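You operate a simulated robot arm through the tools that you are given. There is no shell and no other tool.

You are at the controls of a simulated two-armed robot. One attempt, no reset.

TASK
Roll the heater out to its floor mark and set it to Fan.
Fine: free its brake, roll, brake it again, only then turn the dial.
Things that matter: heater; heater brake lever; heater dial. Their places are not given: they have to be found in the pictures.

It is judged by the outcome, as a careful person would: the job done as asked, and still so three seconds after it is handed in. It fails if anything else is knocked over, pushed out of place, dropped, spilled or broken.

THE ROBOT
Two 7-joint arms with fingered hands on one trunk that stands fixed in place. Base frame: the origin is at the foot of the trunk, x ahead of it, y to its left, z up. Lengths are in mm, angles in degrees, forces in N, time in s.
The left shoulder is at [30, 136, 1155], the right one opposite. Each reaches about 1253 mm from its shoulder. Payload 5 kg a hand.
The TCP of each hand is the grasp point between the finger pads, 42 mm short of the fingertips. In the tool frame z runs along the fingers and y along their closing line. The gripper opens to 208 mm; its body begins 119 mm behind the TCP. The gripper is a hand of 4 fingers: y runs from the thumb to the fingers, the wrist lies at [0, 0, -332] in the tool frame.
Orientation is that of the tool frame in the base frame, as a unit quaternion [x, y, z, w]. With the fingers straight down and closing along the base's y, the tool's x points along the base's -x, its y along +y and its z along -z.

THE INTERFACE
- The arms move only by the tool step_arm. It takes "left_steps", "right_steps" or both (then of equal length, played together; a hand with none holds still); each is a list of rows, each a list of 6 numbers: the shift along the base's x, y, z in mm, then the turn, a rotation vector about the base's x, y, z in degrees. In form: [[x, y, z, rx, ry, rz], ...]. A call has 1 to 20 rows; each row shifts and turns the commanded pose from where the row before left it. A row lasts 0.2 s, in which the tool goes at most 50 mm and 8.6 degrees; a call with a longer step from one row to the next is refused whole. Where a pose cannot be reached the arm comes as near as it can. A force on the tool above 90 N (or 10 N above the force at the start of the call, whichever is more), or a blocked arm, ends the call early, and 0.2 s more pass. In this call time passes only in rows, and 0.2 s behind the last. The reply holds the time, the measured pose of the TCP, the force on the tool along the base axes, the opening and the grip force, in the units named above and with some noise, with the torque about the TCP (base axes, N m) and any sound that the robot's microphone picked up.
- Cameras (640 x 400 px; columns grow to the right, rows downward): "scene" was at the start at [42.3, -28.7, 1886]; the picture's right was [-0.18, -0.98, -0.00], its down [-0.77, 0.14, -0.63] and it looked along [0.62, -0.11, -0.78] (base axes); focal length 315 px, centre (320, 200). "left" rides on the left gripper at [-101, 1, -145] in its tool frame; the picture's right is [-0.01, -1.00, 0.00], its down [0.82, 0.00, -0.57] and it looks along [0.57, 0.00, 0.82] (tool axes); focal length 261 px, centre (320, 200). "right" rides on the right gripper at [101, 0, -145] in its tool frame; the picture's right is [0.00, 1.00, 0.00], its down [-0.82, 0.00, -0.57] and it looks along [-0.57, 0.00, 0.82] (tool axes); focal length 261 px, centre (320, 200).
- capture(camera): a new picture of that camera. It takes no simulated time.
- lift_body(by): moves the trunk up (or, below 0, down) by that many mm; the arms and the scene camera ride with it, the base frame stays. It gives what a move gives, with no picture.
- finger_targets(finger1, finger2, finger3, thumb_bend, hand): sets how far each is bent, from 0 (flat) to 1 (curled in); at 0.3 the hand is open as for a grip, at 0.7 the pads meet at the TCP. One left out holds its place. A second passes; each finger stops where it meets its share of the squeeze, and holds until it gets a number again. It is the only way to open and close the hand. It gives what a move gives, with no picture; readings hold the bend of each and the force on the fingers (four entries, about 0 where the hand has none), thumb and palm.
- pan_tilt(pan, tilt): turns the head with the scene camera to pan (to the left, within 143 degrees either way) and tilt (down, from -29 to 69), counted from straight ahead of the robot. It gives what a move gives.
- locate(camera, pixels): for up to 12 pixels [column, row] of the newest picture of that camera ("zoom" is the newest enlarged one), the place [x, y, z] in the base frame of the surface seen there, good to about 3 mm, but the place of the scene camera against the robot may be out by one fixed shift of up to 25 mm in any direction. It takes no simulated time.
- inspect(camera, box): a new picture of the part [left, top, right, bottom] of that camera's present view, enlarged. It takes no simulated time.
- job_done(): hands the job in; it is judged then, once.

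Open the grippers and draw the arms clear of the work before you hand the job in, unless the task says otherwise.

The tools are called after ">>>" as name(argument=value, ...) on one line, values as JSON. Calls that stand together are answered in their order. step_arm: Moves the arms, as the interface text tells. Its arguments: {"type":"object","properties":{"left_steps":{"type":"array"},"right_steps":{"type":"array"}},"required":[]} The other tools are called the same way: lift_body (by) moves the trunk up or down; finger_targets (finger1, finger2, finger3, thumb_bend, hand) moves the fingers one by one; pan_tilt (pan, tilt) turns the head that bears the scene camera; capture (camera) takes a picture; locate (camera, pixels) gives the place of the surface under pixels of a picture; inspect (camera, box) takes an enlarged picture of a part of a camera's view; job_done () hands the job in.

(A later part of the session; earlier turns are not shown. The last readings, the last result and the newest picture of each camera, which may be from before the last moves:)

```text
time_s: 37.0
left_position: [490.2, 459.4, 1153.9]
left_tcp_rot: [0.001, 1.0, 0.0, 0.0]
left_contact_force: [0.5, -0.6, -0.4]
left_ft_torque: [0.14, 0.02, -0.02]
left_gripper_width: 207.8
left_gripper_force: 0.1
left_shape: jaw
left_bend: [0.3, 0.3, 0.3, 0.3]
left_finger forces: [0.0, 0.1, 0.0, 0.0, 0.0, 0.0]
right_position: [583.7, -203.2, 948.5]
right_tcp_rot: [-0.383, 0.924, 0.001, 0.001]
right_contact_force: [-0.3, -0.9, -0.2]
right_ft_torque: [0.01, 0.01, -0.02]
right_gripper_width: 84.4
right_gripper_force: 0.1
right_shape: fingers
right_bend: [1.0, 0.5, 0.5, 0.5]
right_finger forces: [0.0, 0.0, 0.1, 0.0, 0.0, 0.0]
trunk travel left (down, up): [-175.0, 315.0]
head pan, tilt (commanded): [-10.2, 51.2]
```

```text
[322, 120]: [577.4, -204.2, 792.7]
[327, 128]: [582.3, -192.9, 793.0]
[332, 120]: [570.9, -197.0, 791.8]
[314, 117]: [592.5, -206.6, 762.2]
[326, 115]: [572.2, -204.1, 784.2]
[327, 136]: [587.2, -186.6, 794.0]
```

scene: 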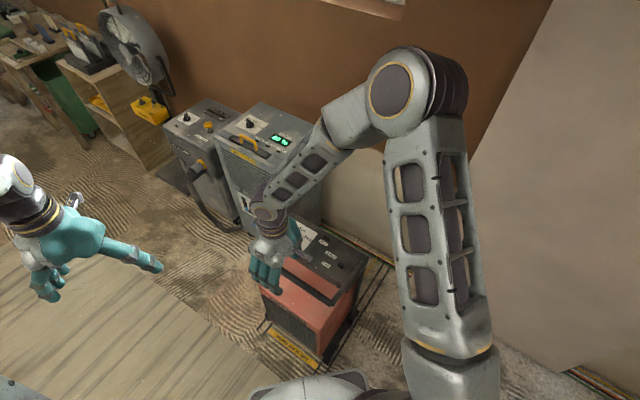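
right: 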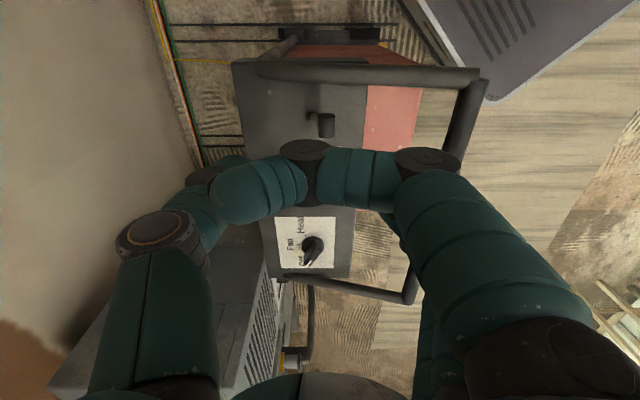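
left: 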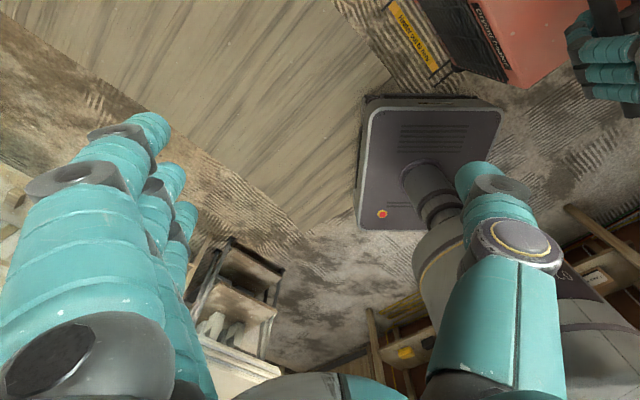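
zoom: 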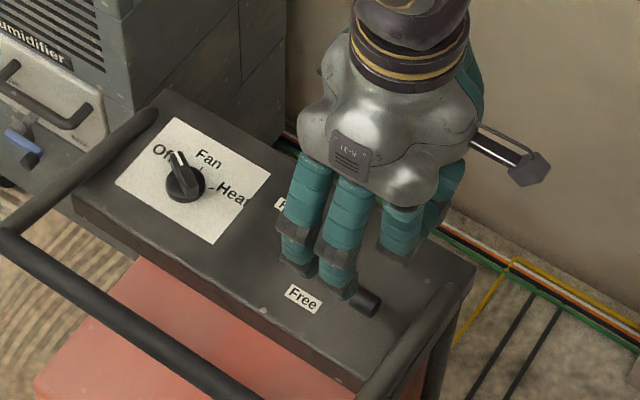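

Knob centre ≈(579,-196,790), matching the plan. I'll shift 5 mm forward and descend to z≈803 with the fingers in front of the knob and thumb behind.

>>> step_arm(right_steps=[[-4, 4, -30, 0, 0, 0], [-2, 4, -30, 0, 0, 0], [0, 0, -30, 0, 0, 0], [0, 0, -20, 0, 0, 0], [0, 0, -20, 0, 0, 0], [0, 0, -16, 0, 0, 0]])

>>> inspect(camera="scene", box=[290, 200, 390, 290])

```text
time_s: 38.4
left_position: [489.7, 459.1, 1153.4]
left_tcp_rot: [-0.001, 1.0, 0.0, 0.0]
left_contact_force: [0.4, 0.3, 0.4]
left_ft_torque: [0.02, 0.0, -0.03]
left_gripper_width: 208.1
left_gripper_force: 0.0
left_shape: jaw
left_bend: [0.3, 0.3, 0.3, 0.3]
left_finger forces: [0.0, 0.0, 0.0, 0.0, 0.1, 0.0]
right_position: [576.7, -192.6, 802.8]
right_tcp_rot: [-0.383, 0.924, 0.0, 0.0]
right_contact_force: [0.2, -0.7, 0.0]
right_ft_torque: [0.02, 0.03, -0.01]
right_gripper_width: 84.7
right_gripper_force: 0.1
right_shape: fingers
right_bend: [1.0, 0.5, 0.5, 0.5]
right_finger forces: [0.0, 0.0, 0.1, 0.0, 0.1, 0.1]
trunk travel left (down, up): [-175.0, 315.0]
head pan, tilt (commanded): [-10.2, 51.2]
```

```text
4.44 times, centred on (340, 245) of scene
```

zoom: 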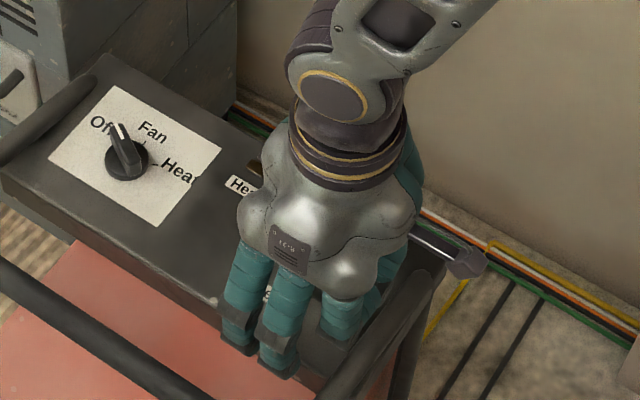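

No contact yet. I'll push backward (+0.707,-0.707) slowly with the fingers, watching that the unbraked heater doesn't roll back.

>>> step_arm(right_steps=[[4.24, -4.24, 0, 0, 0, 0], [4.24, -4.24, 0, 0, 0, 0], [4.24, -4.24, 0, 0, 0, 0], [4.24, -4.24, 0, 0, 0, 0], [4.24, -4.24, 0, 0, 0, 0]])

>>> inspect(camera="scene", box=[290, 200, 390, 290])

```text
time_s: 39.6
left_position: [490.2, 460.1, 1152.9]
left_tcp_rot: [-0.001, 1.0, 0.0, 0.0]
left_contact_force: [0.4, -0.5, -0.9]
left_ft_torque: [0.01, -0.02, -0.01]
left_gripper_width: 207.8
left_gripper_force: 0.0
left_shape: jaw
left_bend: [0.3, 0.3, 0.3, 0.3]
left_finger forces: [0.1, 0.0, 0.0, 0.1, 0.0, 0.0]
right_position: [598.5, -214.6, 801.8]
right_tcp_rot: [-0.383, 0.924, 0.0, 0.0]
right_contact_force: [-0.1, -0.8, 1.0]
right_ft_torque: [-0.02, -0.01, -0.02]
right_gripper_width: 84.9
right_gripper_force: 0.0
right_shape: fingers
right_bend: [1.0, 0.5, 0.5, 0.5]
right_finger forces: [0.0, 0.0, 0.1, 0.0, 0.0, 0.0]
trunk travel left (down, up): [-175.0, 315.0]
head pan, tilt (commanded): [-10.2, 51.2]
```

```text
4.44 times, centred on (340, 245) of scene
```

zoom: 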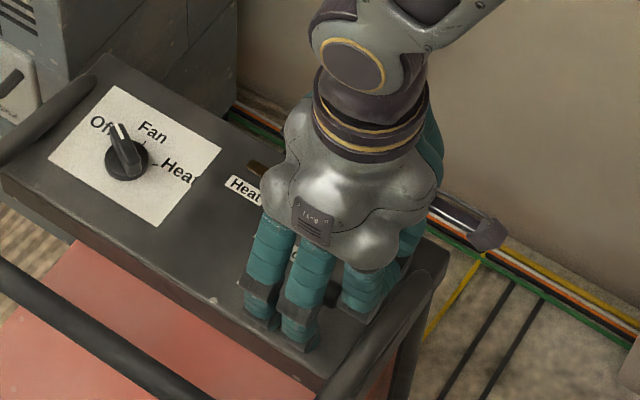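

No contact force yet and the panel hasn't moved. I'll continue in smaller steps.

>>> step_arm(right_steps=[[3, -3, 0, 0, 0, 0], [3, -3, 0, 0, 0, 0], [3, -3, 0, 0, 0, 0], [3, -3, 0, 0, 0, 0]])

>>> inspect(camera="scene", box=[290, 200, 390, 290])

```text
time_s: 40.6
left_position: [490.2, 459.3, 1154.5]
left_tcp_rot: [0.0, 1.0, 0.001, 0.0]
left_contact_force: [-0.1, 0.8, 0.1]
left_ft_torque: [0.04, 0.03, -0.01]
left_gripper_width: 207.9
left_gripper_force: 0.0
left_shape: jaw
left_bend: [0.3, 0.3, 0.3, 0.3]
left_finger forces: [0.1, 0.0, 0.1, 0.0, 0.0, 0.0]
right_position: [609.8, -228.1, 799.5]
right_tcp_rot: [-0.383, 0.924, 0.001, 0.0]
right_contact_force: [-0.4, 0.9, -0.2]
right_ft_torque: [-0.01, -0.05, -0.01]
right_gripper_width: 84.6
right_gripper_force: 0.0
right_shape: fingers
right_bend: [1.0, 0.5, 0.5, 0.5]
right_finger forces: [0.0, 0.0, 0.0, 0.0, 0.0, 0.0]
trunk travel left (down, up): [-175.0, 315.0]
head pan, tilt (commanded): [-10.2, 51.2]
```

```text
4.44 times, centred on (340, 245) of scene
```

zoom: 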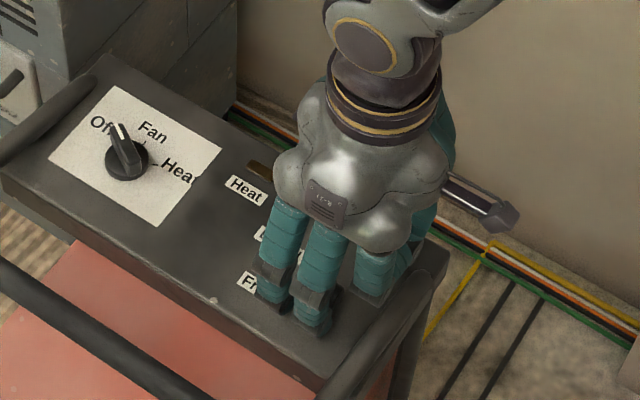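

Still no measurable force; the lever probably moves with little resistance. I'll continue another ~17 mm and then check.

>>> step_arm(right_steps=[[3, -3, 0, 0, 0, 0], [3, -3, 0, 0, 0, 0], [3, -3, 0, 0, 0, 0], [3, -3, 0, 0, 0, 0]])

>>> inspect(camera="scene", box=[290, 200, 390, 290])

```text
time_s: 41.6
left_position: [490.5, 459.4, 1153.4]
left_tcp_rot: [-0.001, 1.0, 0.0, 0.0]
left_contact_force: [-0.1, -0.4, 1.2]
left_ft_torque: [-0.02, 0.01, 0.0]
left_gripper_width: 208.0
left_gripper_force: 0.1
left_shape: jaw
left_bend: [0.3, 0.3, 0.3, 0.3]
left_finger forces: [0.1, 0.0, 0.1, 0.0, 0.0, 0.1]
right_position: [621.1, -238.7, 802.3]
right_tcp_rot: [-0.383, 0.924, 0.0, 0.0]
right_contact_force: [0.6, 0.7, -0.7]
right_ft_torque: [0.0, 0.01, 0.02]
right_gripper_width: 84.6
right_gripper_force: 0.3
right_shape: fingers
right_bend: [1.0, 0.5, 0.5, 0.5]
right_finger forces: [0.1, 0.5, 0.1, 0.1, 0.1, 0.0]
trunk travel left (down, up): [-175.0, 315.0]
head pan, tilt (commanded): [-10.2, 51.2]
```

```text
4.44 times, centred on (340, 245) of scene
```

zoom: 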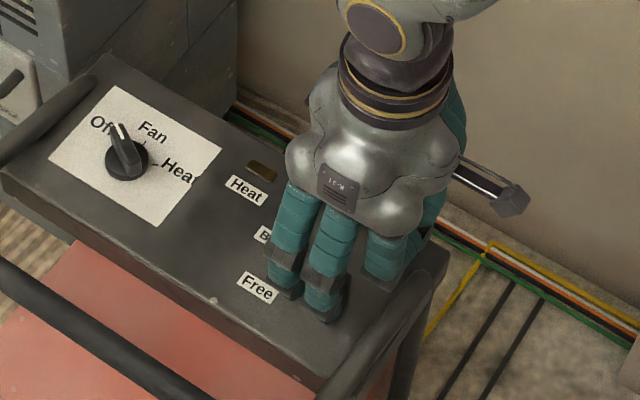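

Finger 2 now reads 0.5 N, so contact with the knob has begun. I'll continue pushing back in small steps while watching the panel position.

>>> step_arm(right_steps=[[3, -3, 0, 0, 0, 0], [3, -3, 0, 0, 0, 0], [3, -3, 0, 0, 0, 0], [3, -3, 0, 0, 0, 0], [3, -3, 0, 0, 0, 0]])

>>> inspect(camera="scene", box=[290, 200, 390, 290])

```text
time_s: 42.8
left_position: [490.1, 459.4, 1153.0]
left_tcp_rot: [0.001, 1.0, 0.0, 0.001]
left_contact_force: [0.3, -0.4, 0.1]
left_ft_torque: [0.03, 0.03, 0.02]
left_gripper_width: 207.7
left_gripper_force: 0.0
left_shape: jaw
left_bend: [0.3, 0.3, 0.3, 0.3]
left_finger forces: [0.0, 0.0, 0.0, 0.0, 0.0, 0.0]
right_position: [635.4, -253.5, 801.7]
right_tcp_rot: [-0.384, 0.923, 0.0, 0.0]
right_contact_force: [-0.3, 0.1, -0.1]
right_ft_torque: [0.03, 0.04, 0.01]
right_gripper_width: 84.5
right_gripper_force: 0.4
right_shape: fingers
right_bend: [1.0, 0.5, 0.5, 0.5]
right_finger forces: [0.1, 0.7, 0.1, 0.0, 0.0, 0.0]
trunk travel left (down, up): [-175.0, 315.0]
head pan, tilt (commanded): [-10.2, 51.2]
```

```text
4.44 times, centred on (340, 245) of scene
```

zoom: 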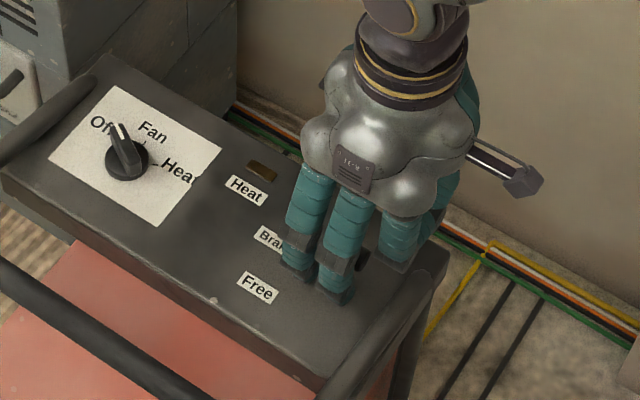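

Finger2 at 0.7 N and panel unmoved; lever is travelling. I'll continue until the force shows the end stop.

>>> step_arm(right_steps=[[2.5, -2.5, 0, 0, 0, 0], [2.5, -2.5, 0, 0, 0, 0], [2.5, -2.5, 0, 0, 0, 0]])

>>> inspect(camera="scene", box=[290, 200, 390, 290])

```text
time_s: 43.6
left_position: [489.8, 459.7, 1154.2]
left_tcp_rot: [-0.001, 1.0, 0.001, 0.0]
left_contact_force: [-0.1, 0.8, 0.9]
left_ft_torque: [0.03, 0.01, -0.05]
left_gripper_width: 207.8
left_gripper_force: 0.1
left_shape: jaw
left_bend: [0.3, 0.3, 0.3, 0.3]
left_finger forces: [0.0, 0.1, 0.0, 0.0, 0.0, 0.0]
right_position: [642.4, -261.8, 801.6]
right_tcp_rot: [-0.384, 0.923, 0.001, 0.0]
right_contact_force: [-3.8, 3.4, 1.1]
right_ft_torque: [0.2, 0.27, 0.09]
right_gripper_width: 84.9
right_gripper_force: 2.6
right_shape: fingers
right_bend: [1.0, 0.47, 0.5, 0.5]
right_finger forces: [0.0, 5.4, 0.0, 0.1, 0.0, 0.1]
trunk travel left (down, up): [-175.0, 315.0]
head pan, tilt (commanded): [-10.2, 51.2]
```

```text
4.44 times, centred on (340, 245) of scene
```

zoom: 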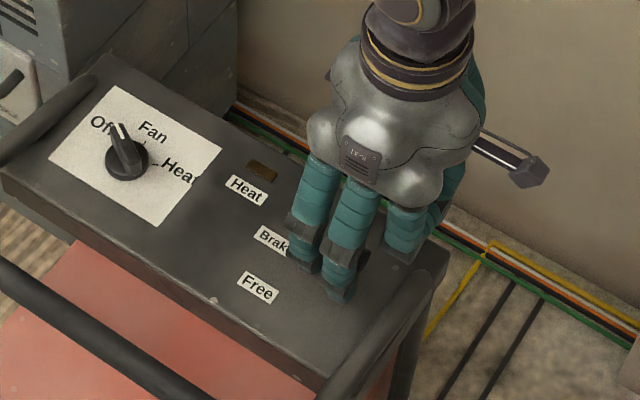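

Finger2 at 5.4 N: lever end stop reached, heater unmoved. One more small push for full engagement, then I'll back off, rise, and look.

>>> step_arm(right_steps=[[1.5, -1.5, 0, 0, 0, 0], [-6, 6, 0, 0, 0, 0], [-6, 6, 0, 0, 0, 0], [0, 0, 25, 0, 0, 0], [0, 0, 40, 0, 0, 0], [0, 0, 40, 0, 0, 0], [0, 0, 40, 0, 0, 0]])

>>> finger_targets(hand="right", finger1=0.3, finger2=0.3, finger3=0.3, thumb_bend=0.3)

>>> capture(camera="right")

>>> inspect(camera="scene", box=[270, 190, 390, 290])

```text
time_s: 45.2
left_position: [488.9, 460.6, 1154.6]
left_tcp_rot: [-0.001, 1.0, -0.001, 0.001]
left_contact_force: [-0.9, 0.6, -0.3]
left_ft_torque: [-0.05, -0.13, 0.0]
left_gripper_width: 208.0
left_gripper_force: 0.1
left_shape: jaw
left_bend: [0.3, 0.3, 0.3, 0.3]
left_finger forces: [0.0, 0.1, 0.0, 0.1, 0.0, 0.0]
right_position: [633.0, -250.0, 948.0]
right_tcp_rot: [-0.383, 0.924, -0.001, -0.001]
right_contact_force: [-0.1, 0.3, 0.1]
right_ft_torque: [-0.03, -0.08, 0.02]
right_gripper_width: 84.7
right_gripper_force: 0.0
right_shape: fingers
right_bend: [1.0, 0.5, 0.5, 0.5]
right_finger forces: [0.1, 0.0, 0.1, 0.0, 0.0, 0.0]
trunk travel left (down, up): [-175.0, 315.0]
head pan, tilt (commanded): [-10.2, 51.2]
```

```text
time_s: 46.2
left_position: [490.3, 459.7, 1153.1]
left_tcp_rot: [0.0, 1.0, 0.0, 0.0]
left_contact_force: [-0.5, -0.5, 0.2]
left_ft_torque: [-0.01, 0.02, -0.01]
left_gripper_width: 207.8
left_gripper_force: 0.1
left_shape: jaw
left_bend: [0.3, 0.3, 0.3, 0.3]
left_finger forces: [0.0, 0.1, 0.1, 0.0, 0.1, 0.0]
right_position: [633.8, -251.0, 947.6]
right_tcp_rot: [-0.383, 0.924, 0.0, 0.001]
right_contact_force: [-0.2, 0.0, 0.1]
right_ft_torque: [-0.01, 0.03, 0.02]
right_gripper_width: 223.2
right_gripper_force: 0.1
right_shape: fingers
right_bend: [0.3, 0.3, 0.3, 0.3]
right_finger forces: [0.0, 0.0, 0.1, 0.0, 0.0, 0.0]
trunk travel left (down, up): [-175.0, 315.0]
head pan, tilt (commanded): [-10.2, 51.2]
```

```text
taken
```

right: 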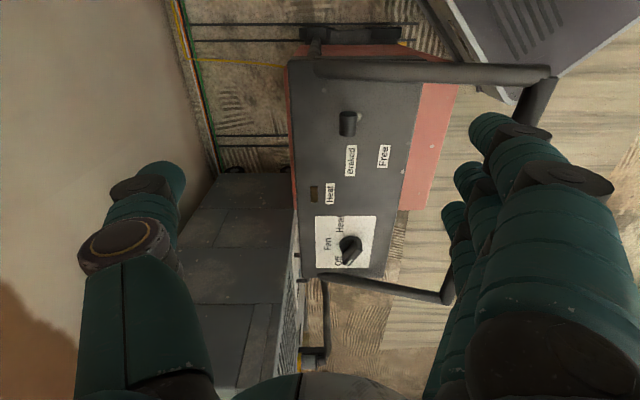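

```text
4.00 times, centred on (330, 240) of scene
```

zoom: 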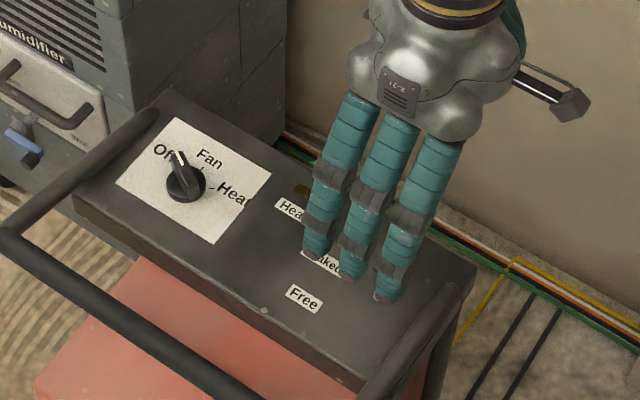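

I'll measure the knob at right-camera (347,122) against its earlier braked offset, plus the labels and dial.

>>> inspect(camera="right", box=[280, 50, 440, 190])

>>> locate(camera="right", pixels=[[343, 115], [347, 125], [352, 118], [347, 132], [351, 161], [384, 156], [329, 193], [350, 245], [346, 262], [328, 242], [340, 223], [338, 262]])

>>> inspect(camera="right", box=[290, 190, 410, 290])

```text
2.86 times, centred on (360, 120) of right
```

zoom: 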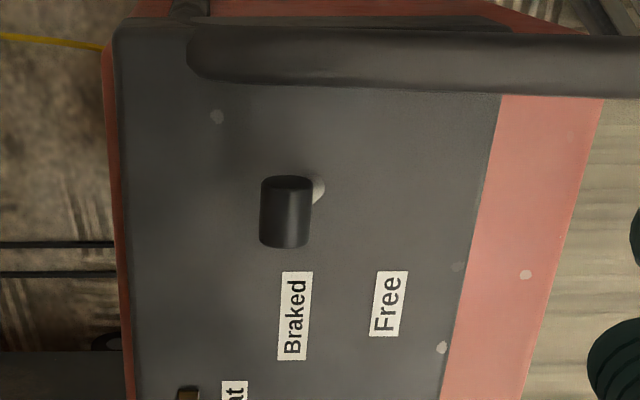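

```text
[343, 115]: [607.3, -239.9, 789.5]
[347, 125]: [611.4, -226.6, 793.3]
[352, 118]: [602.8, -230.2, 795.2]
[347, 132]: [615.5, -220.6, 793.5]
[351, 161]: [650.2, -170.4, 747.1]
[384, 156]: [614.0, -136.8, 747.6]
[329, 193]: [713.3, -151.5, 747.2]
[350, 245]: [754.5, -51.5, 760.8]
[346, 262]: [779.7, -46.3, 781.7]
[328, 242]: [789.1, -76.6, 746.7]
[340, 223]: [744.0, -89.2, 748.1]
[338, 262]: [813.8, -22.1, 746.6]
```

```text
4.00 times, centred on (350, 240) of right
```

zoom: 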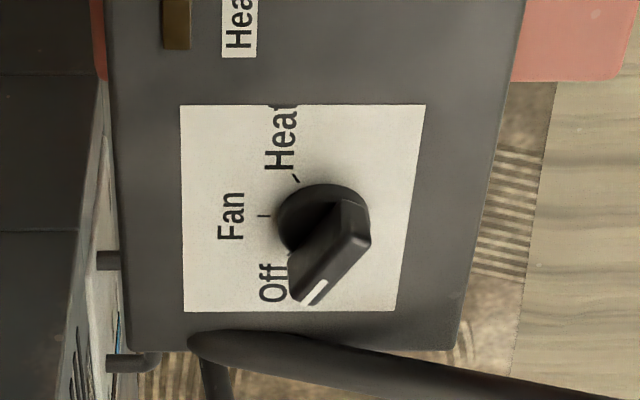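

The lever is fully back at Braked (knob 12 mm behind the label line, as at the start) and the heater is still at 300 mm. Now the dial: move above it at about (760,-47) with yaw turned -30° so the closing line is across the ridge.

>>> step_arm(right_steps=[[21, 34, 0, 0, 0, -5], [21, 34, 0, 0, 0, -5], [21, 34, 0, 0, 0, -5], [21, 34, 0, 0, 0, -5], [21, 34, 0, 0, 0, -5], [21, 34, 0, 0, 0, -5]])

>>> capture(camera="right")

>>> inspect(camera="right", box=[240, 60, 400, 220])

>>> inspect(camera="scene", box=[260, 180, 380, 280])

```text
time_s: 47.6
left_position: [490.8, 460.1, 1153.4]
left_tcp_rot: [0.001, 1.0, -0.001, 0.001]
left_contact_force: [-0.8, 0.9, -0.3]
left_ft_torque: [-0.07, 0.01, -0.04]
left_gripper_width: 208.0
left_gripper_force: 0.0
left_shape: jaw
left_bend: [0.3, 0.3, 0.3, 0.3]
left_finger forces: [0.0, 0.0, 0.0, 0.1, 0.1, 0.0]
right_position: [757.8, -48.4, 945.5]
right_tcp_rot: [-0.129, 0.992, -0.001, -0.001]
right_contact_force: [1.1, -0.7, -0.2]
right_ft_torque: [0.09, 0.04, 0.02]
right_gripper_width: 223.4
right_gripper_force: 0.1
right_shape: fingers
right_bend: [0.3, 0.3, 0.3, 0.3]
right_finger forces: [0.1, 0.1, 0.0, 0.0, 0.0, 0.1]
trunk travel left (down, up): [-175.0, 315.0]
head pan, tilt (commanded): [-10.2, 51.2]
```

```text
taken
```

right: 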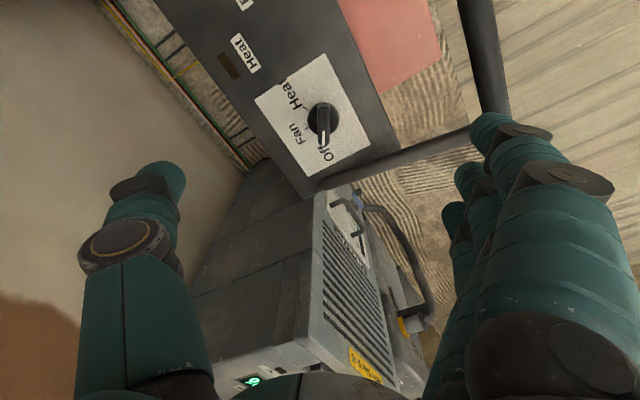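

```text
2.50 times, centred on (320, 140) of right
```

zoom: 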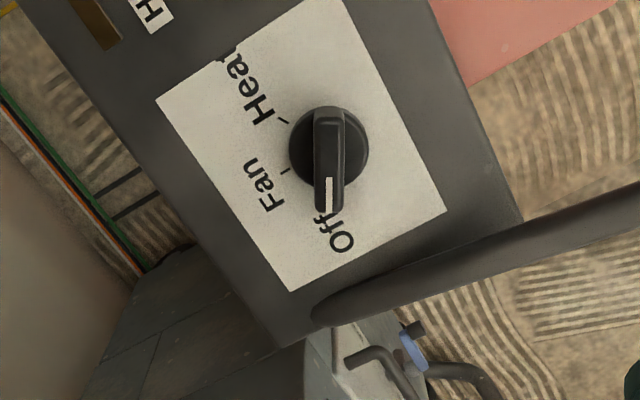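

```text
4.00 times, centred on (320, 230) of scene
```

zoom: 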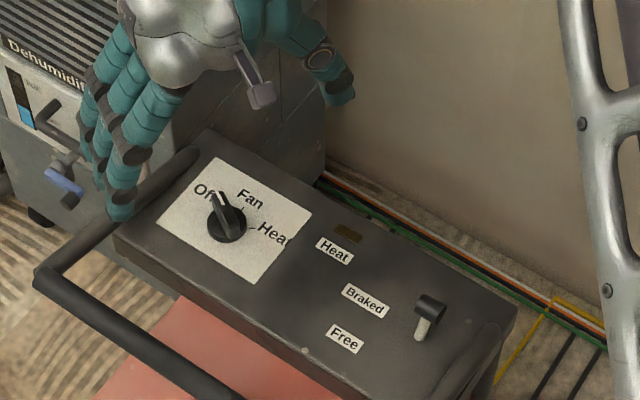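

The ridge appears exactly vertical in the hand image (column ~323), so the closing line is square to it. I'll locate the dial's details.

>>> inspect(camera="right", box=[280, 80, 360, 160])

>>> locate(camera="zoom", pixels=[[345, 120], [345, 190], [345, 260], [345, 320], [345, 345], [290, 180], [420, 180], [255, 180], [440, 180], [325, 250], [375, 250], [345, 90]])

```text
5.00 times, centred on (320, 120) of right
```

zoom: 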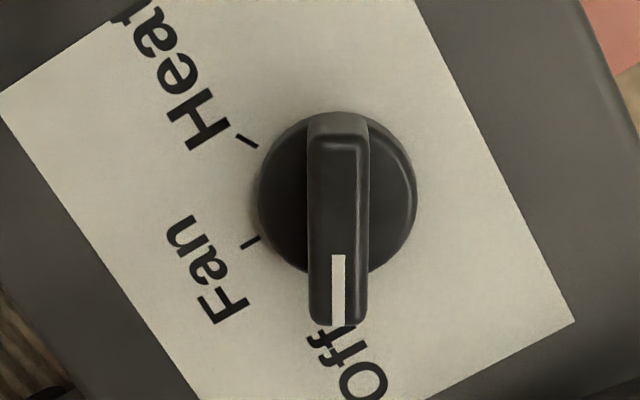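

```text
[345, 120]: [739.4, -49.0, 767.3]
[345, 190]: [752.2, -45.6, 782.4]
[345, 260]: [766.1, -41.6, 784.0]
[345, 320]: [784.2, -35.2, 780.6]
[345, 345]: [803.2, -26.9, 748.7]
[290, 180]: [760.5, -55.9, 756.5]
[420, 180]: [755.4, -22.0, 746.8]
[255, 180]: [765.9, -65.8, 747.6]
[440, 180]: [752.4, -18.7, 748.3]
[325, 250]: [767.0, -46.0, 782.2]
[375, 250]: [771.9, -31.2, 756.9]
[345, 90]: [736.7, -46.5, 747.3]
```

Dial axis ≈(762,-42.5), ridge top z≈783, Fan tick 58–60° clockwise from Off. I'll curl fingers 1 and 3, half-open finger2 and thumb, centre on the dial and descend partway.

>>> finger_targets(hand="right", finger1=1.0, finger2=0.5, finger3=1.0, thumb_bend=0.5)

>>> step_arm(right_steps=[[4.2, 5.9, -20, 0, 0, 0], [0, 0, -25, 0, 0, 0], [0, 0, -25, 0, 0, 0], [0, 0, -25, 0, 0, 0]])

>>> capture(camera="right")

>>> inspect(camera="scene", box=[250, 180, 370, 280])

```text
time_s: 48.6
left_position: [490.9, 459.6, 1153.0]
left_tcp_rot: [-0.001, 1.0, 0.0, 0.001]
left_contact_force: [0.2, -0.3, 0.3]
left_ft_torque: [-0.01, -0.02, 0.0]
left_gripper_width: 207.4
left_gripper_force: 0.0
left_shape: jaw
left_bend: [0.3, 0.3, 0.3, 0.3]
left_finger forces: [0.0, 0.0, 0.1, 0.0, 0.1, 0.1]
right_position: [757.2, -47.6, 947.4]
right_tcp_rot: [-0.13, 0.991, 0.0, 0.001]
right_contact_force: [-0.7, 0.3, 0.2]
right_ft_torque: [0.01, 0.01, 0.02]
right_gripper_width: 84.7
right_gripper_force: 0.1
right_shape: fingers
right_bend: [1.0, 0.5, 1.0, 0.5]
right_finger forces: [0.0, 0.1, 0.0, 0.0, 0.0, 0.0]
trunk travel left (down, up): [-175.0, 315.0]
head pan, tilt (commanded): [-10.2, 51.2]
```

```text
time_s: 49.6
left_position: [490.6, 460.3, 1154.4]
left_tcp_rot: [0.0, 1.0, 0.0, 0.0]
left_contact_force: [0.0, -1.1, 0.2]
left_ft_torque: [0.02, 0.05, 0.01]
left_gripper_width: 207.7
left_gripper_force: 0.0
left_shape: jaw
left_bend: [0.3, 0.3, 0.3, 0.3]
left_finger forces: [0.0, 0.0, 0.0, 0.0, 0.1, 0.0]
right_position: [764.9, -41.8, 851.1]
right_tcp_rot: [-0.131, 0.991, 0.0, 0.0]
right_contact_force: [0.7, 0.3, 0.3]
right_ft_torque: [0.03, 0.06, -0.02]
right_gripper_width: 84.8
right_gripper_force: 0.1
right_shape: fingers
right_bend: [1.0, 0.5, 1.0, 0.5]
right_finger forces: [0.0, 0.0, 0.0, 0.1, 0.0, 0.0]
trunk travel left (down, up): [-175.0, 315.0]
head pan, tilt (commanded): [-10.2, 51.2]
```

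```text
taken
```

right: 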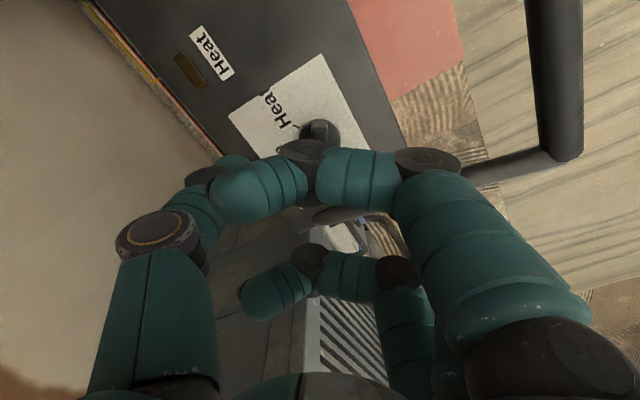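

```text
4.00 times, centred on (310, 230) of scene
```

zoom: 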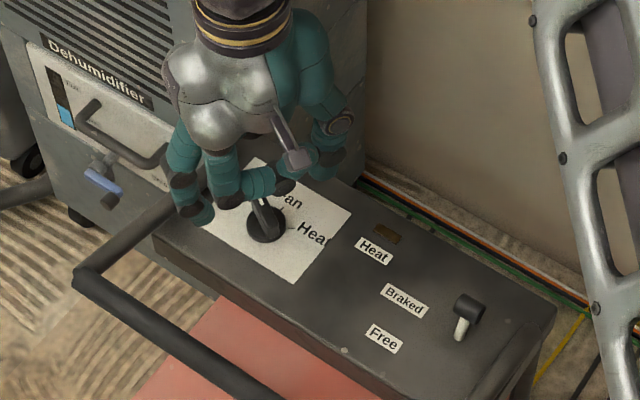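

The dial ridge sits between thumb and finger2. I'll descend to z≈800 in modest steps, watching the force.

>>> step_arm(right_steps=[[-2, -0.5, -12, 0, 0, 0], [0, 0, -12, 0, 0, 0], [0, 0, -12, 0, 0, 0], [0, 0, -8, 0, 0, 0], [0, 0, -5, 0, 0, 0]])

>>> capture(camera="right")

>>> inspect(camera="scene", box=[260, 190, 350, 260])

```text
time_s: 50.8
left_position: [490.3, 460.4, 1154.1]
left_tcp_rot: [0.0, 1.0, 0.0, 0.0]
left_contact_force: [-0.4, 0.1, 0.8]
left_ft_torque: [0.0, 0.03, -0.01]
left_gripper_width: 207.7
left_gripper_force: 0.2
left_shape: jaw
left_bend: [0.3, 0.3, 0.3, 0.3]
left_finger forces: [0.1, 0.0, 0.0, 0.0, 0.1, 0.1]
right_position: [760.6, -41.6, 803.0]
right_tcp_rot: [-0.131, 0.991, 0.0, 0.001]
right_contact_force: [-0.2, 0.6, 0.9]
right_ft_torque: [0.01, -0.01, -0.01]
right_gripper_width: 84.7
right_gripper_force: 0.2
right_shape: fingers
right_bend: [1.0, 0.5, 1.0, 0.5]
right_finger forces: [0.1, 0.0, 0.0, 0.0, 0.1, 0.0]
trunk travel left (down, up): [-175.0, 315.0]
head pan, tilt (commanded): [-10.2, 51.2]
```

```text
taken
```

right: 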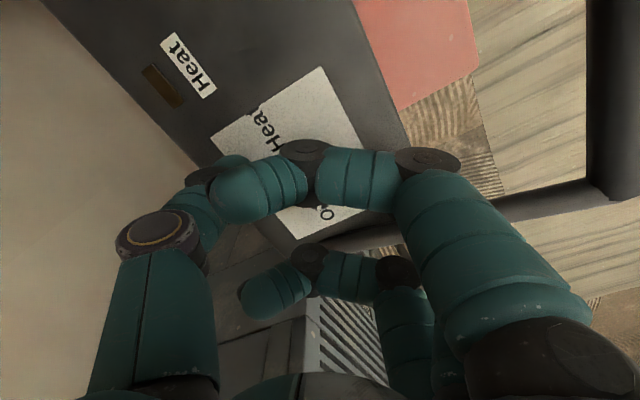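

```text
5.71 times, centred on (305, 225) of scene
```

zoom: 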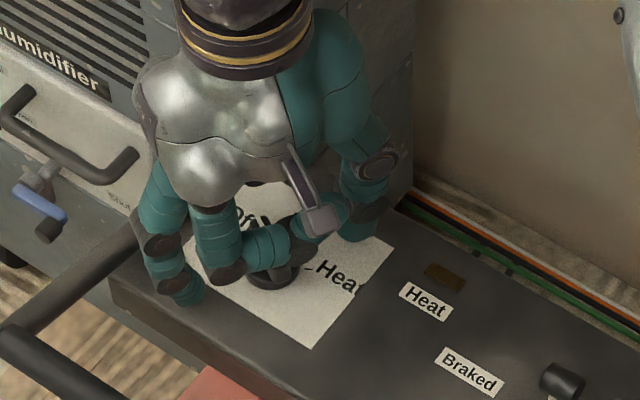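

No contact; finger2 and thumb straddle the dial. I'll lower 4 mm more and close finger2 and thumb partway to check alignment.

>>> step_arm(right_steps=[[1, -0.5, -4, 0, 0, 0]])

>>> finger_targets(hand="right", finger2=0.63, thumb_bend=0.63)

>>> inspect(camera="scene", box=[260, 190, 350, 260])

```text
time_s: 51.2
left_position: [491.4, 458.7, 1152.6]
left_tcp_rot: [0.0, 1.0, 0.0, 0.0]
left_contact_force: [-0.2, -0.9, 0.4]
left_ft_torque: [0.01, 0.01, -0.01]
left_gripper_width: 207.9
left_gripper_force: 0.1
left_shape: jaw
left_bend: [0.3, 0.3, 0.3, 0.3]
left_finger forces: [0.0, 0.1, 0.0, 0.0, 0.0, 0.0]
right_position: [762.2, -42.2, 798.2]
right_tcp_rot: [-0.13, 0.991, 0.001, 0.0]
right_contact_force: [0.5, 0.6, -0.1]
right_ft_torque: [-0.02, 0.04, 0.01]
right_gripper_width: 84.2
right_gripper_force: 0.1
right_shape: fingers
right_bend: [1.0, 0.5, 1.0, 0.5]
right_finger forces: [0.0, 0.1, 0.1, 0.1, 0.1, 0.0]
trunk travel left (down, up): [-175.0, 315.0]
head pan, tilt (commanded): [-10.2, 51.2]
```

```text
time_s: 52.2
left_position: [490.4, 459.4, 1153.3]
left_tcp_rot: [0.0, 1.0, 0.0, 0.0]
left_contact_force: [-0.6, -0.8, 0.2]
left_ft_torque: [0.0, 0.02, -0.01]
left_gripper_width: 207.8
left_gripper_force: 0.1
left_shape: jaw
left_bend: [0.3, 0.3, 0.3, 0.3]
left_finger forces: [0.0, 0.0, 0.0, 0.1, 0.1, 0.0]
right_position: [762.2, -42.0, 798.8]
right_tcp_rot: [-0.131, 0.991, 0.0, 0.001]
right_contact_force: [0.0, 0.4, 0.2]
right_ft_torque: [0.03, 0.0, -0.01]
right_gripper_width: 74.9
right_gripper_force: 0.1
right_shape: fingers
right_bend: [1.0, 0.63, 1.0, 0.63]
right_finger forces: [0.0, 0.0, 0.0, 0.0, 0.1, 0.0]
trunk travel left (down, up): [-175.0, 315.0]
head pan, tilt (commanded): [-10.2, 51.2]
```

```text
5.71 times, centred on (305, 225) of scene
```

zoom: 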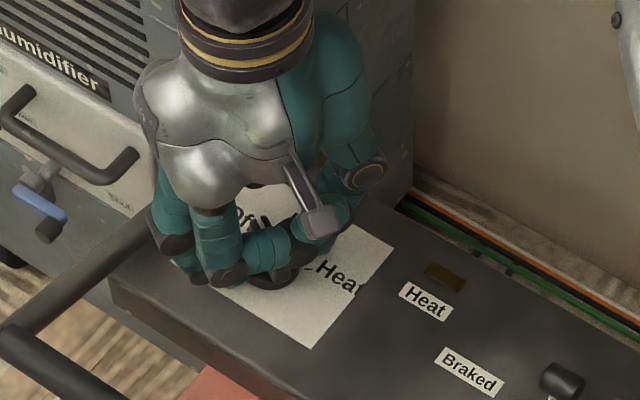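

No contact at 0.63. I'll close fully onto the ridge (0.8, each stops at its squeeze).

>>> finger_targets(hand="right", finger2=0.78, thumb_bend=0.78)

>>> inspect(camera="scene", box=[260, 190, 350, 260])

>>> capture(camera="right")

```text
time_s: 53.2
left_position: [491.4, 459.4, 1153.1]
left_tcp_rot: [-0.001, 1.0, 0.0, 0.001]
left_contact_force: [-0.2, 0.9, -0.5]
left_ft_torque: [0.0, -0.05, 0.01]
left_gripper_width: 208.0
left_gripper_force: 0.0
left_shape: jaw
left_bend: [0.3, 0.3, 0.3, 0.3]
left_finger forces: [0.1, 0.1, 0.1, 0.0, 0.0, 0.0]
right_position: [763.7, -44.3, 798.4]
right_tcp_rot: [-0.131, 0.991, 0.0, 0.0]
right_contact_force: [5.4, -12.0, -0.3]
right_ft_torque: [0.17, -0.04, -0.01]
right_gripper_width: 71.5
right_gripper_force: 23.7
right_shape: fingers
right_bend: [1.0, 0.63, 1.0, 0.68]
right_finger forces: [0.0, 23.5, 0.1, 0.0, 23.6, 0.1]
trunk travel left (down, up): [-175.0, 315.0]
head pan, tilt (commanded): [-10.2, 51.2]
```

```text
5.71 times, centred on (305, 225) of scene
```

zoom: 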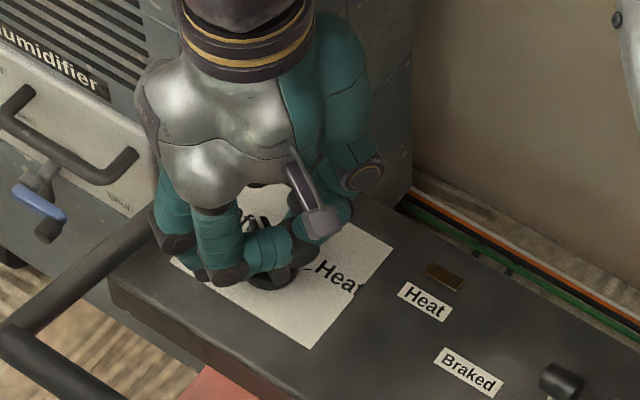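

```text
taken
```

right: 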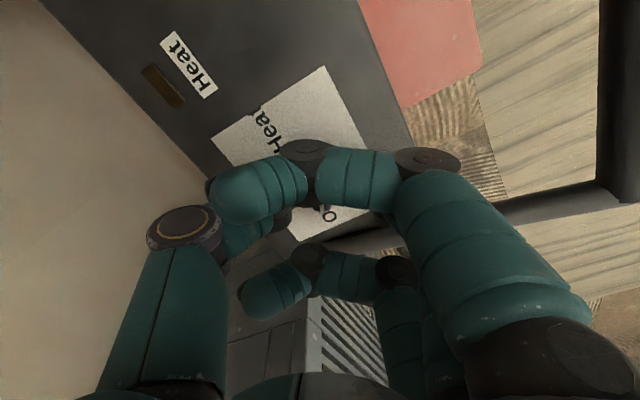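

The ridge is gripped (≈23.5 N on finger2 and thumb). I'll rotate clockwise in stages about the dial axis — first 30° — watching torque.

>>> step_arm(right_steps=[[-0.1, -0.35, 0, 0, 0, -7.5], [-0.1, -0.35, 0, 0, 0, -7.5], [-0.1, -0.35, 0, 0, 0, -7.5], [-0.1, -0.35, 0, 0, 0, -7.5]])

>>> inspect(camera="scene", box=[260, 190, 350, 260])

>>> capture(camera="right")

```text
time_s: 54.2
left_position: [490.6, 459.5, 1153.7]
left_tcp_rot: [0.0, 1.0, 0.0, -0.001]
left_contact_force: [-0.7, 0.3, 0.8]
left_ft_torque: [0.03, 0.02, -0.02]
left_gripper_width: 208.0
left_gripper_force: 0.2
left_shape: jaw
left_bend: [0.3, 0.3, 0.3, 0.3]
left_finger forces: [0.0, 0.1, 0.1, 0.0, 0.0, 0.0]
right_position: [762.5, -43.1, 798.2]
right_tcp_rot: [0.132, 0.991, 0.0, -0.001]
right_contact_force: [7.0, -10.5, 1.3]
right_ft_torque: [0.17, -0.39, -0.09]
right_gripper_width: 71.3
right_gripper_force: 23.9
right_shape: fingers
right_bend: [1.0, 0.63, 1.0, 0.68]
right_finger forces: [0.0, 24.7, 0.0, 0.0, 22.3, 0.0]
trunk travel left (down, up): [-175.0, 315.0]
head pan, tilt (commanded): [-10.2, 51.2]
```

```text
5.71 times, centred on (305, 225) of scene
```

zoom: 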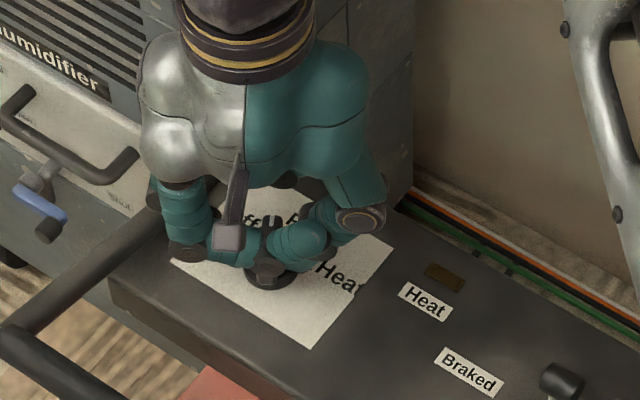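

```text
taken
```

right: 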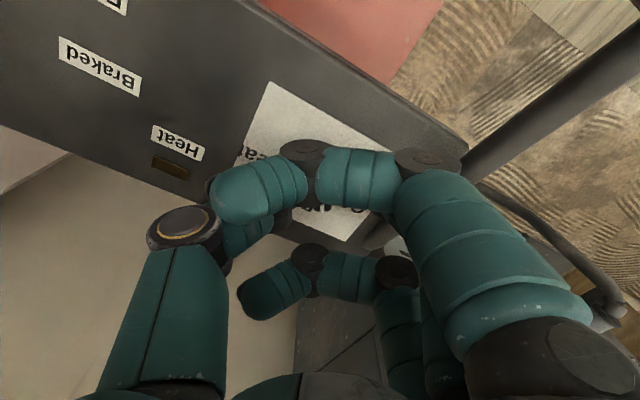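

The tool turned 30° with small torque and stable grip. I'll turn the remaining 30°.

>>> step_arm(right_steps=[[-0.1, -0.35, 0, 0, 0, -7.5], [-0.1, -0.35, 0, 0, 0, -7.5], [-0.1, -0.35, 0, 0, 0, -7.5], [-0.1, -0.35, 0, 0, 0, -7.5]])

>>> inspect(camera="scene", box=[260, 190, 350, 260])

>>> capture(camera="scene")

```text
time_s: 55.2
left_position: [489.9, 459.9, 1154.4]
left_tcp_rot: [0.0, 1.0, 0.0, 0.0]
left_contact_force: [0.3, 0.3, -0.2]
left_ft_torque: [0.02, 0.02, -0.02]
left_gripper_width: 208.0
left_gripper_force: 0.0
left_shape: jaw
left_bend: [0.3, 0.3, 0.3, 0.3]
left_finger forces: [0.1, 0.0, 0.0, 0.0, 0.0, 0.0]
right_position: [760.7, -43.8, 796.9]
right_tcp_rot: [0.384, 0.923, 0.0, 0.001]
right_contact_force: [2.2, -5.3, 4.3]
right_ft_torque: [0.36, -0.61, 0.01]
right_gripper_width: 70.9
right_gripper_force: 24.2
right_shape: fingers
right_bend: [1.0, 0.63, 1.0, 0.68]
right_finger forces: [0.0, 30.4, 0.1, 0.1, 18.4, 0.1]
trunk travel left (down, up): [-175.0, 315.0]
head pan, tilt (commanded): [-10.2, 51.2]
```

```text
5.71 times, centred on (305, 225) of scene
```

zoom: 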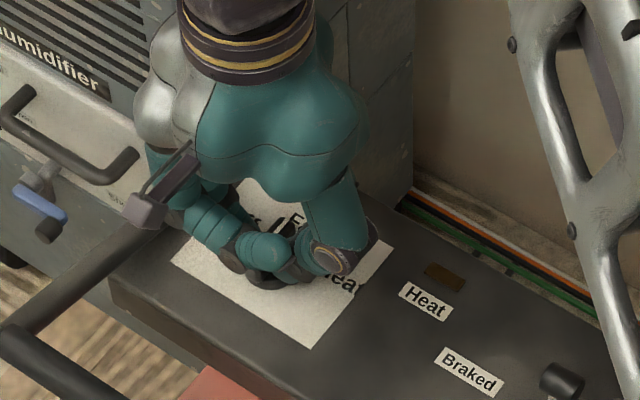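

```text
taken
```

scene: 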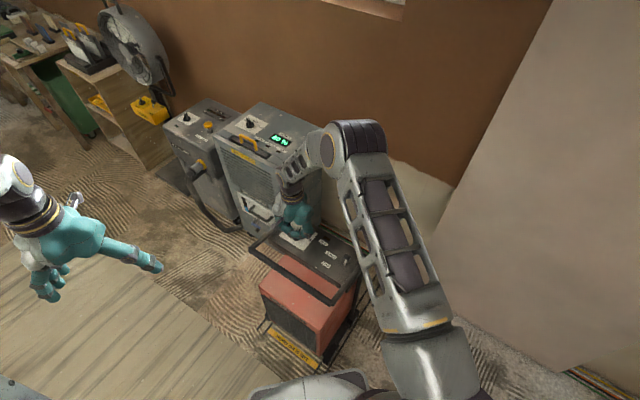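

The tool is now at yaw -45° (60° turned). I'll open finger2 and thumb gently and rise to check the pointer.

>>> finger_targets(hand="right", finger2=0.5, thumb_bend=0.5)

>>> step_arm(right_steps=[[0, 0, 20, 0, 0, 0], [0, 0, 40, 0, 0, 0], [0, 0, 45, 0, 0, 0], [0, 0, 45, 0, 0, 0]])

>>> capture(camera="right")

>>> inspect(camera="scene", box=[260, 190, 350, 260])

```text
time_s: 56.2
left_position: [490.1, 460.1, 1152.7]
left_tcp_rot: [0.0, 1.0, 0.0, 0.0]
left_contact_force: [0.8, 1.0, 1.0]
left_ft_torque: [0.01, -0.02, -0.02]
left_gripper_width: 207.6
left_gripper_force: 0.1
left_shape: jaw
left_bend: [0.3, 0.3, 0.3, 0.3]
left_finger forces: [0.1, 0.0, 0.1, 0.0, 0.0, 0.0]
right_position: [760.2, -43.2, 797.3]
right_tcp_rot: [0.382, 0.924, 0.0, 0.0]
right_contact_force: [-0.1, 1.8, 4.2]
right_ft_torque: [-0.13, 0.27, -0.11]
right_gripper_width: 84.0
right_gripper_force: 2.3
right_shape: fingers
right_bend: [1.0, 0.5, 1.0, 0.5]
right_finger forces: [0.1, 0.0, 0.0, 0.0, 4.3, 0.1]
trunk travel left (down, up): [-175.0, 315.0]
head pan, tilt (commanded): [-10.2, 51.2]
```

```text
time_s: 57.2
left_position: [489.8, 459.6, 1154.9]
left_tcp_rot: [-0.001, 1.0, 0.0, 0.001]
left_contact_force: [-0.1, 0.2, -0.9]
left_ft_torque: [-0.01, -0.07, -0.02]
left_gripper_width: 207.7
left_gripper_force: 0.0
left_shape: jaw
left_bend: [0.3, 0.3, 0.3, 0.3]
left_finger forces: [0.0, 0.0, 0.0, 0.1, 0.1, 0.1]
right_position: [758.5, -44.6, 948.1]
right_tcp_rot: [0.383, 0.924, 0.0, -0.001]
right_contact_force: [-0.9, -0.5, -0.9]
right_ft_torque: [0.0, -0.17, 0.01]
right_gripper_width: 84.4
right_gripper_force: 0.1
right_shape: fingers
right_bend: [1.0, 0.5, 1.0, 0.5]
right_finger forces: [0.0, 0.0, 0.0, 0.0, 0.0, 0.0]
trunk travel left (down, up): [-175.0, 315.0]
head pan, tilt (commanded): [-10.2, 51.2]
```

```text
taken
```

right: 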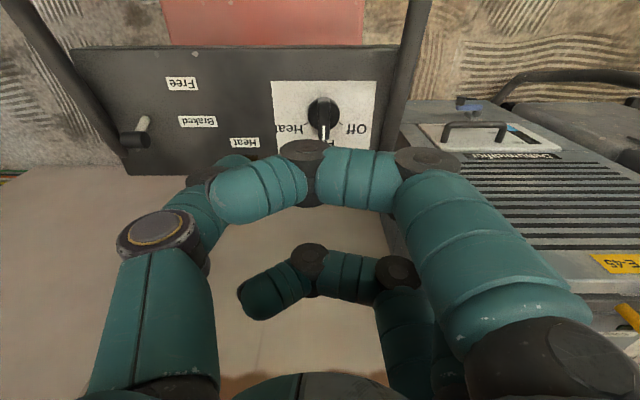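

```text
5.71 times, centred on (305, 225) of scene
```

zoom: 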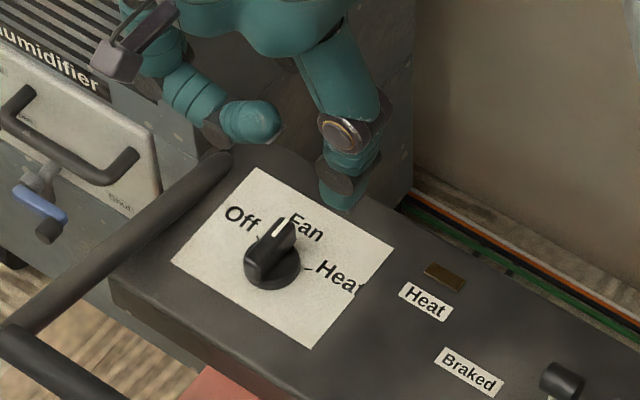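

The pointer now points at "Fan" in both views. I'll zoom in to check the alignment precisely, and look at the lever.

>>> inspect(camera="right", box=[270, 75, 390, 150])

>>> locate(camera="right", pixels=[[324, 105], [324, 138], [323, 115], [183, 84], [198, 122], [243, 143]])

```text
5.33 times, centred on (330, 112) of right
```

zoom: 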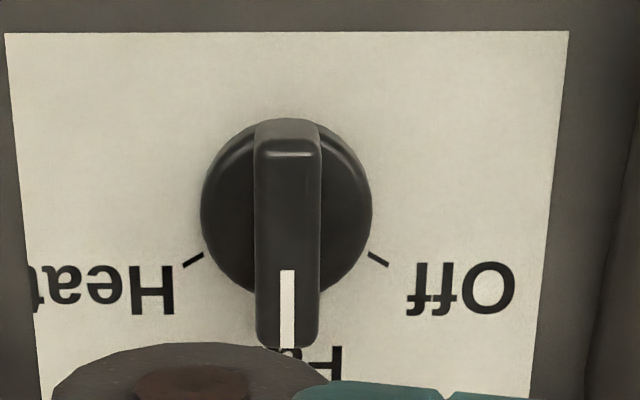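

```text
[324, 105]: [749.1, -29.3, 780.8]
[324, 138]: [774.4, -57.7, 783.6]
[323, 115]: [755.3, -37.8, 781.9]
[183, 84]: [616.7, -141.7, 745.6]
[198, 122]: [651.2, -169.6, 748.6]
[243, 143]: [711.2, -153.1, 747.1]
```

The pointer sits exactly midway between the Off and Heat ticks, i.e. on Fan; labels show the heater unmoved and braked. I'll raise the right hand, draw it back, and open it.

>>> step_arm(right_steps=[[0, 0, 40, 0, 0, 0], [0, 0, 40, 0, 0, 0], [0, 0, 40, 0, 0, 0], [0, 0, 40, 0, 0, 0], [0, 0, 30, 0, 0, 0], [-30, -34, 0, 0, 0, 4.5], [-30, -34, 0, 0, 0, 4.5], [-30, -34, 0, 0, 0, 4.5], [-30, -34, 0, 0, 0, 4.5], [-30, -34, 0, 0, 0, 4.5], [-30, -34, 0, 0, 0, 4.5], [-30, -34, 0, 0, 0, 4.5], [-30, -34, 0, 0, 0, 4.5], [-30, -34, 0, 0, 0, 4.5], [-30, -34, 0, 0, 0, 4.5]])

>>> finger_targets(hand="right", finger1=0.3, finger2=0.3, finger3=0.3, thumb_bend=0.3)

>>> capture(camera="scene")

>>> capture(camera="right")

>>> inspect(camera="scene", box=[250, 190, 370, 380])

```text
time_s: 60.4
left_position: [489.6, 458.6, 1155.5]
left_tcp_rot: [-0.001, 1.0, -0.001, 0.001]
left_contact_force: [-0.8, 0.3, 0.0]
left_ft_torque: [0.04, -0.11, 0.05]
left_gripper_width: 207.9
left_gripper_force: 0.1
left_shape: jaw
left_bend: [0.3, 0.3, 0.3, 0.3]
left_finger forces: [0.0, 0.0, 0.0, 0.0, 0.1, 0.1]
right_position: [459.9, -385.6, 1138.9]
right_tcp_rot: [-0.001, 1.0, 0.0, 0.001]
right_contact_force: [-0.7, -0.2, 0.2]
right_ft_torque: [0.08, -0.11, -0.01]
right_gripper_width: 84.3
right_gripper_force: 0.0
right_shape: fingers
right_bend: [1.0, 0.5, 1.0, 0.5]
right_finger forces: [0.0, 0.1, 0.0, 0.0, 0.0, 0.0]
trunk travel left (down, up): [-175.0, 315.0]
head pan, tilt (commanded): [-10.2, 51.2]
```

```text
time_s: 61.4
left_position: [491.4, 458.4, 1153.6]
left_tcp_rot: [0.001, 1.0, 0.001, 0.001]
left_contact_force: [-0.3, -0.7, 0.4]
left_ft_torque: [0.0, -0.01, -0.02]
left_gripper_width: 207.9
left_gripper_force: 0.0
left_shape: jaw
left_bend: [0.3, 0.3, 0.3, 0.3]
left_finger forces: [0.0, 0.0, 0.0, 0.0, 0.0, 0.0]
right_position: [461.3, -385.5, 1138.7]
right_tcp_rot: [0.001, 1.0, 0.0, 0.0]
right_contact_force: [0.4, 0.7, 0.6]
right_ft_torque: [0.0, 0.01, 0.0]
right_gripper_width: 223.4
right_gripper_force: 0.2
right_shape: fingers
right_bend: [0.3, 0.3, 0.3, 0.3]
right_finger forces: [0.0, 0.0, 0.1, 0.0, 0.1, 0.0]
trunk travel left (down, up): [-175.0, 315.0]
head pan, tilt (commanded): [-10.2, 51.2]
```

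```text
taken
```

scene: 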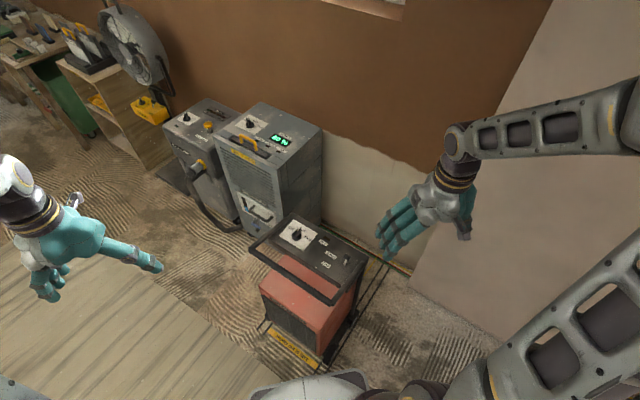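

```text
taken
```

right: 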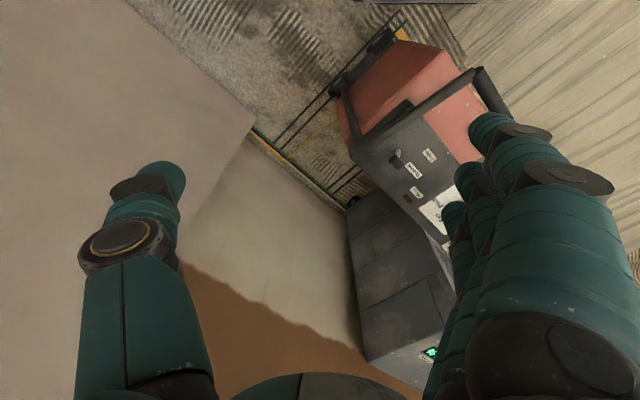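

```text
2.11 times, centred on (310, 285) of scene
```

zoom: 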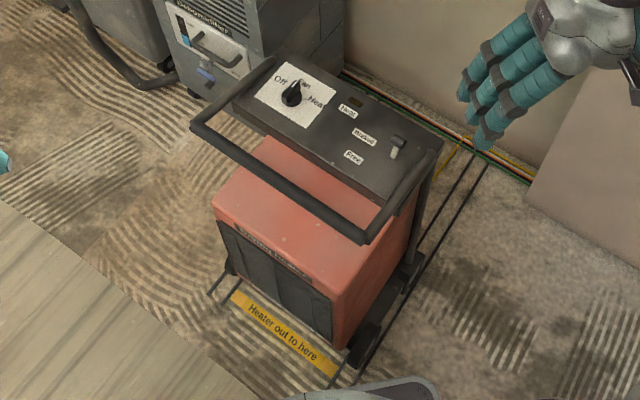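

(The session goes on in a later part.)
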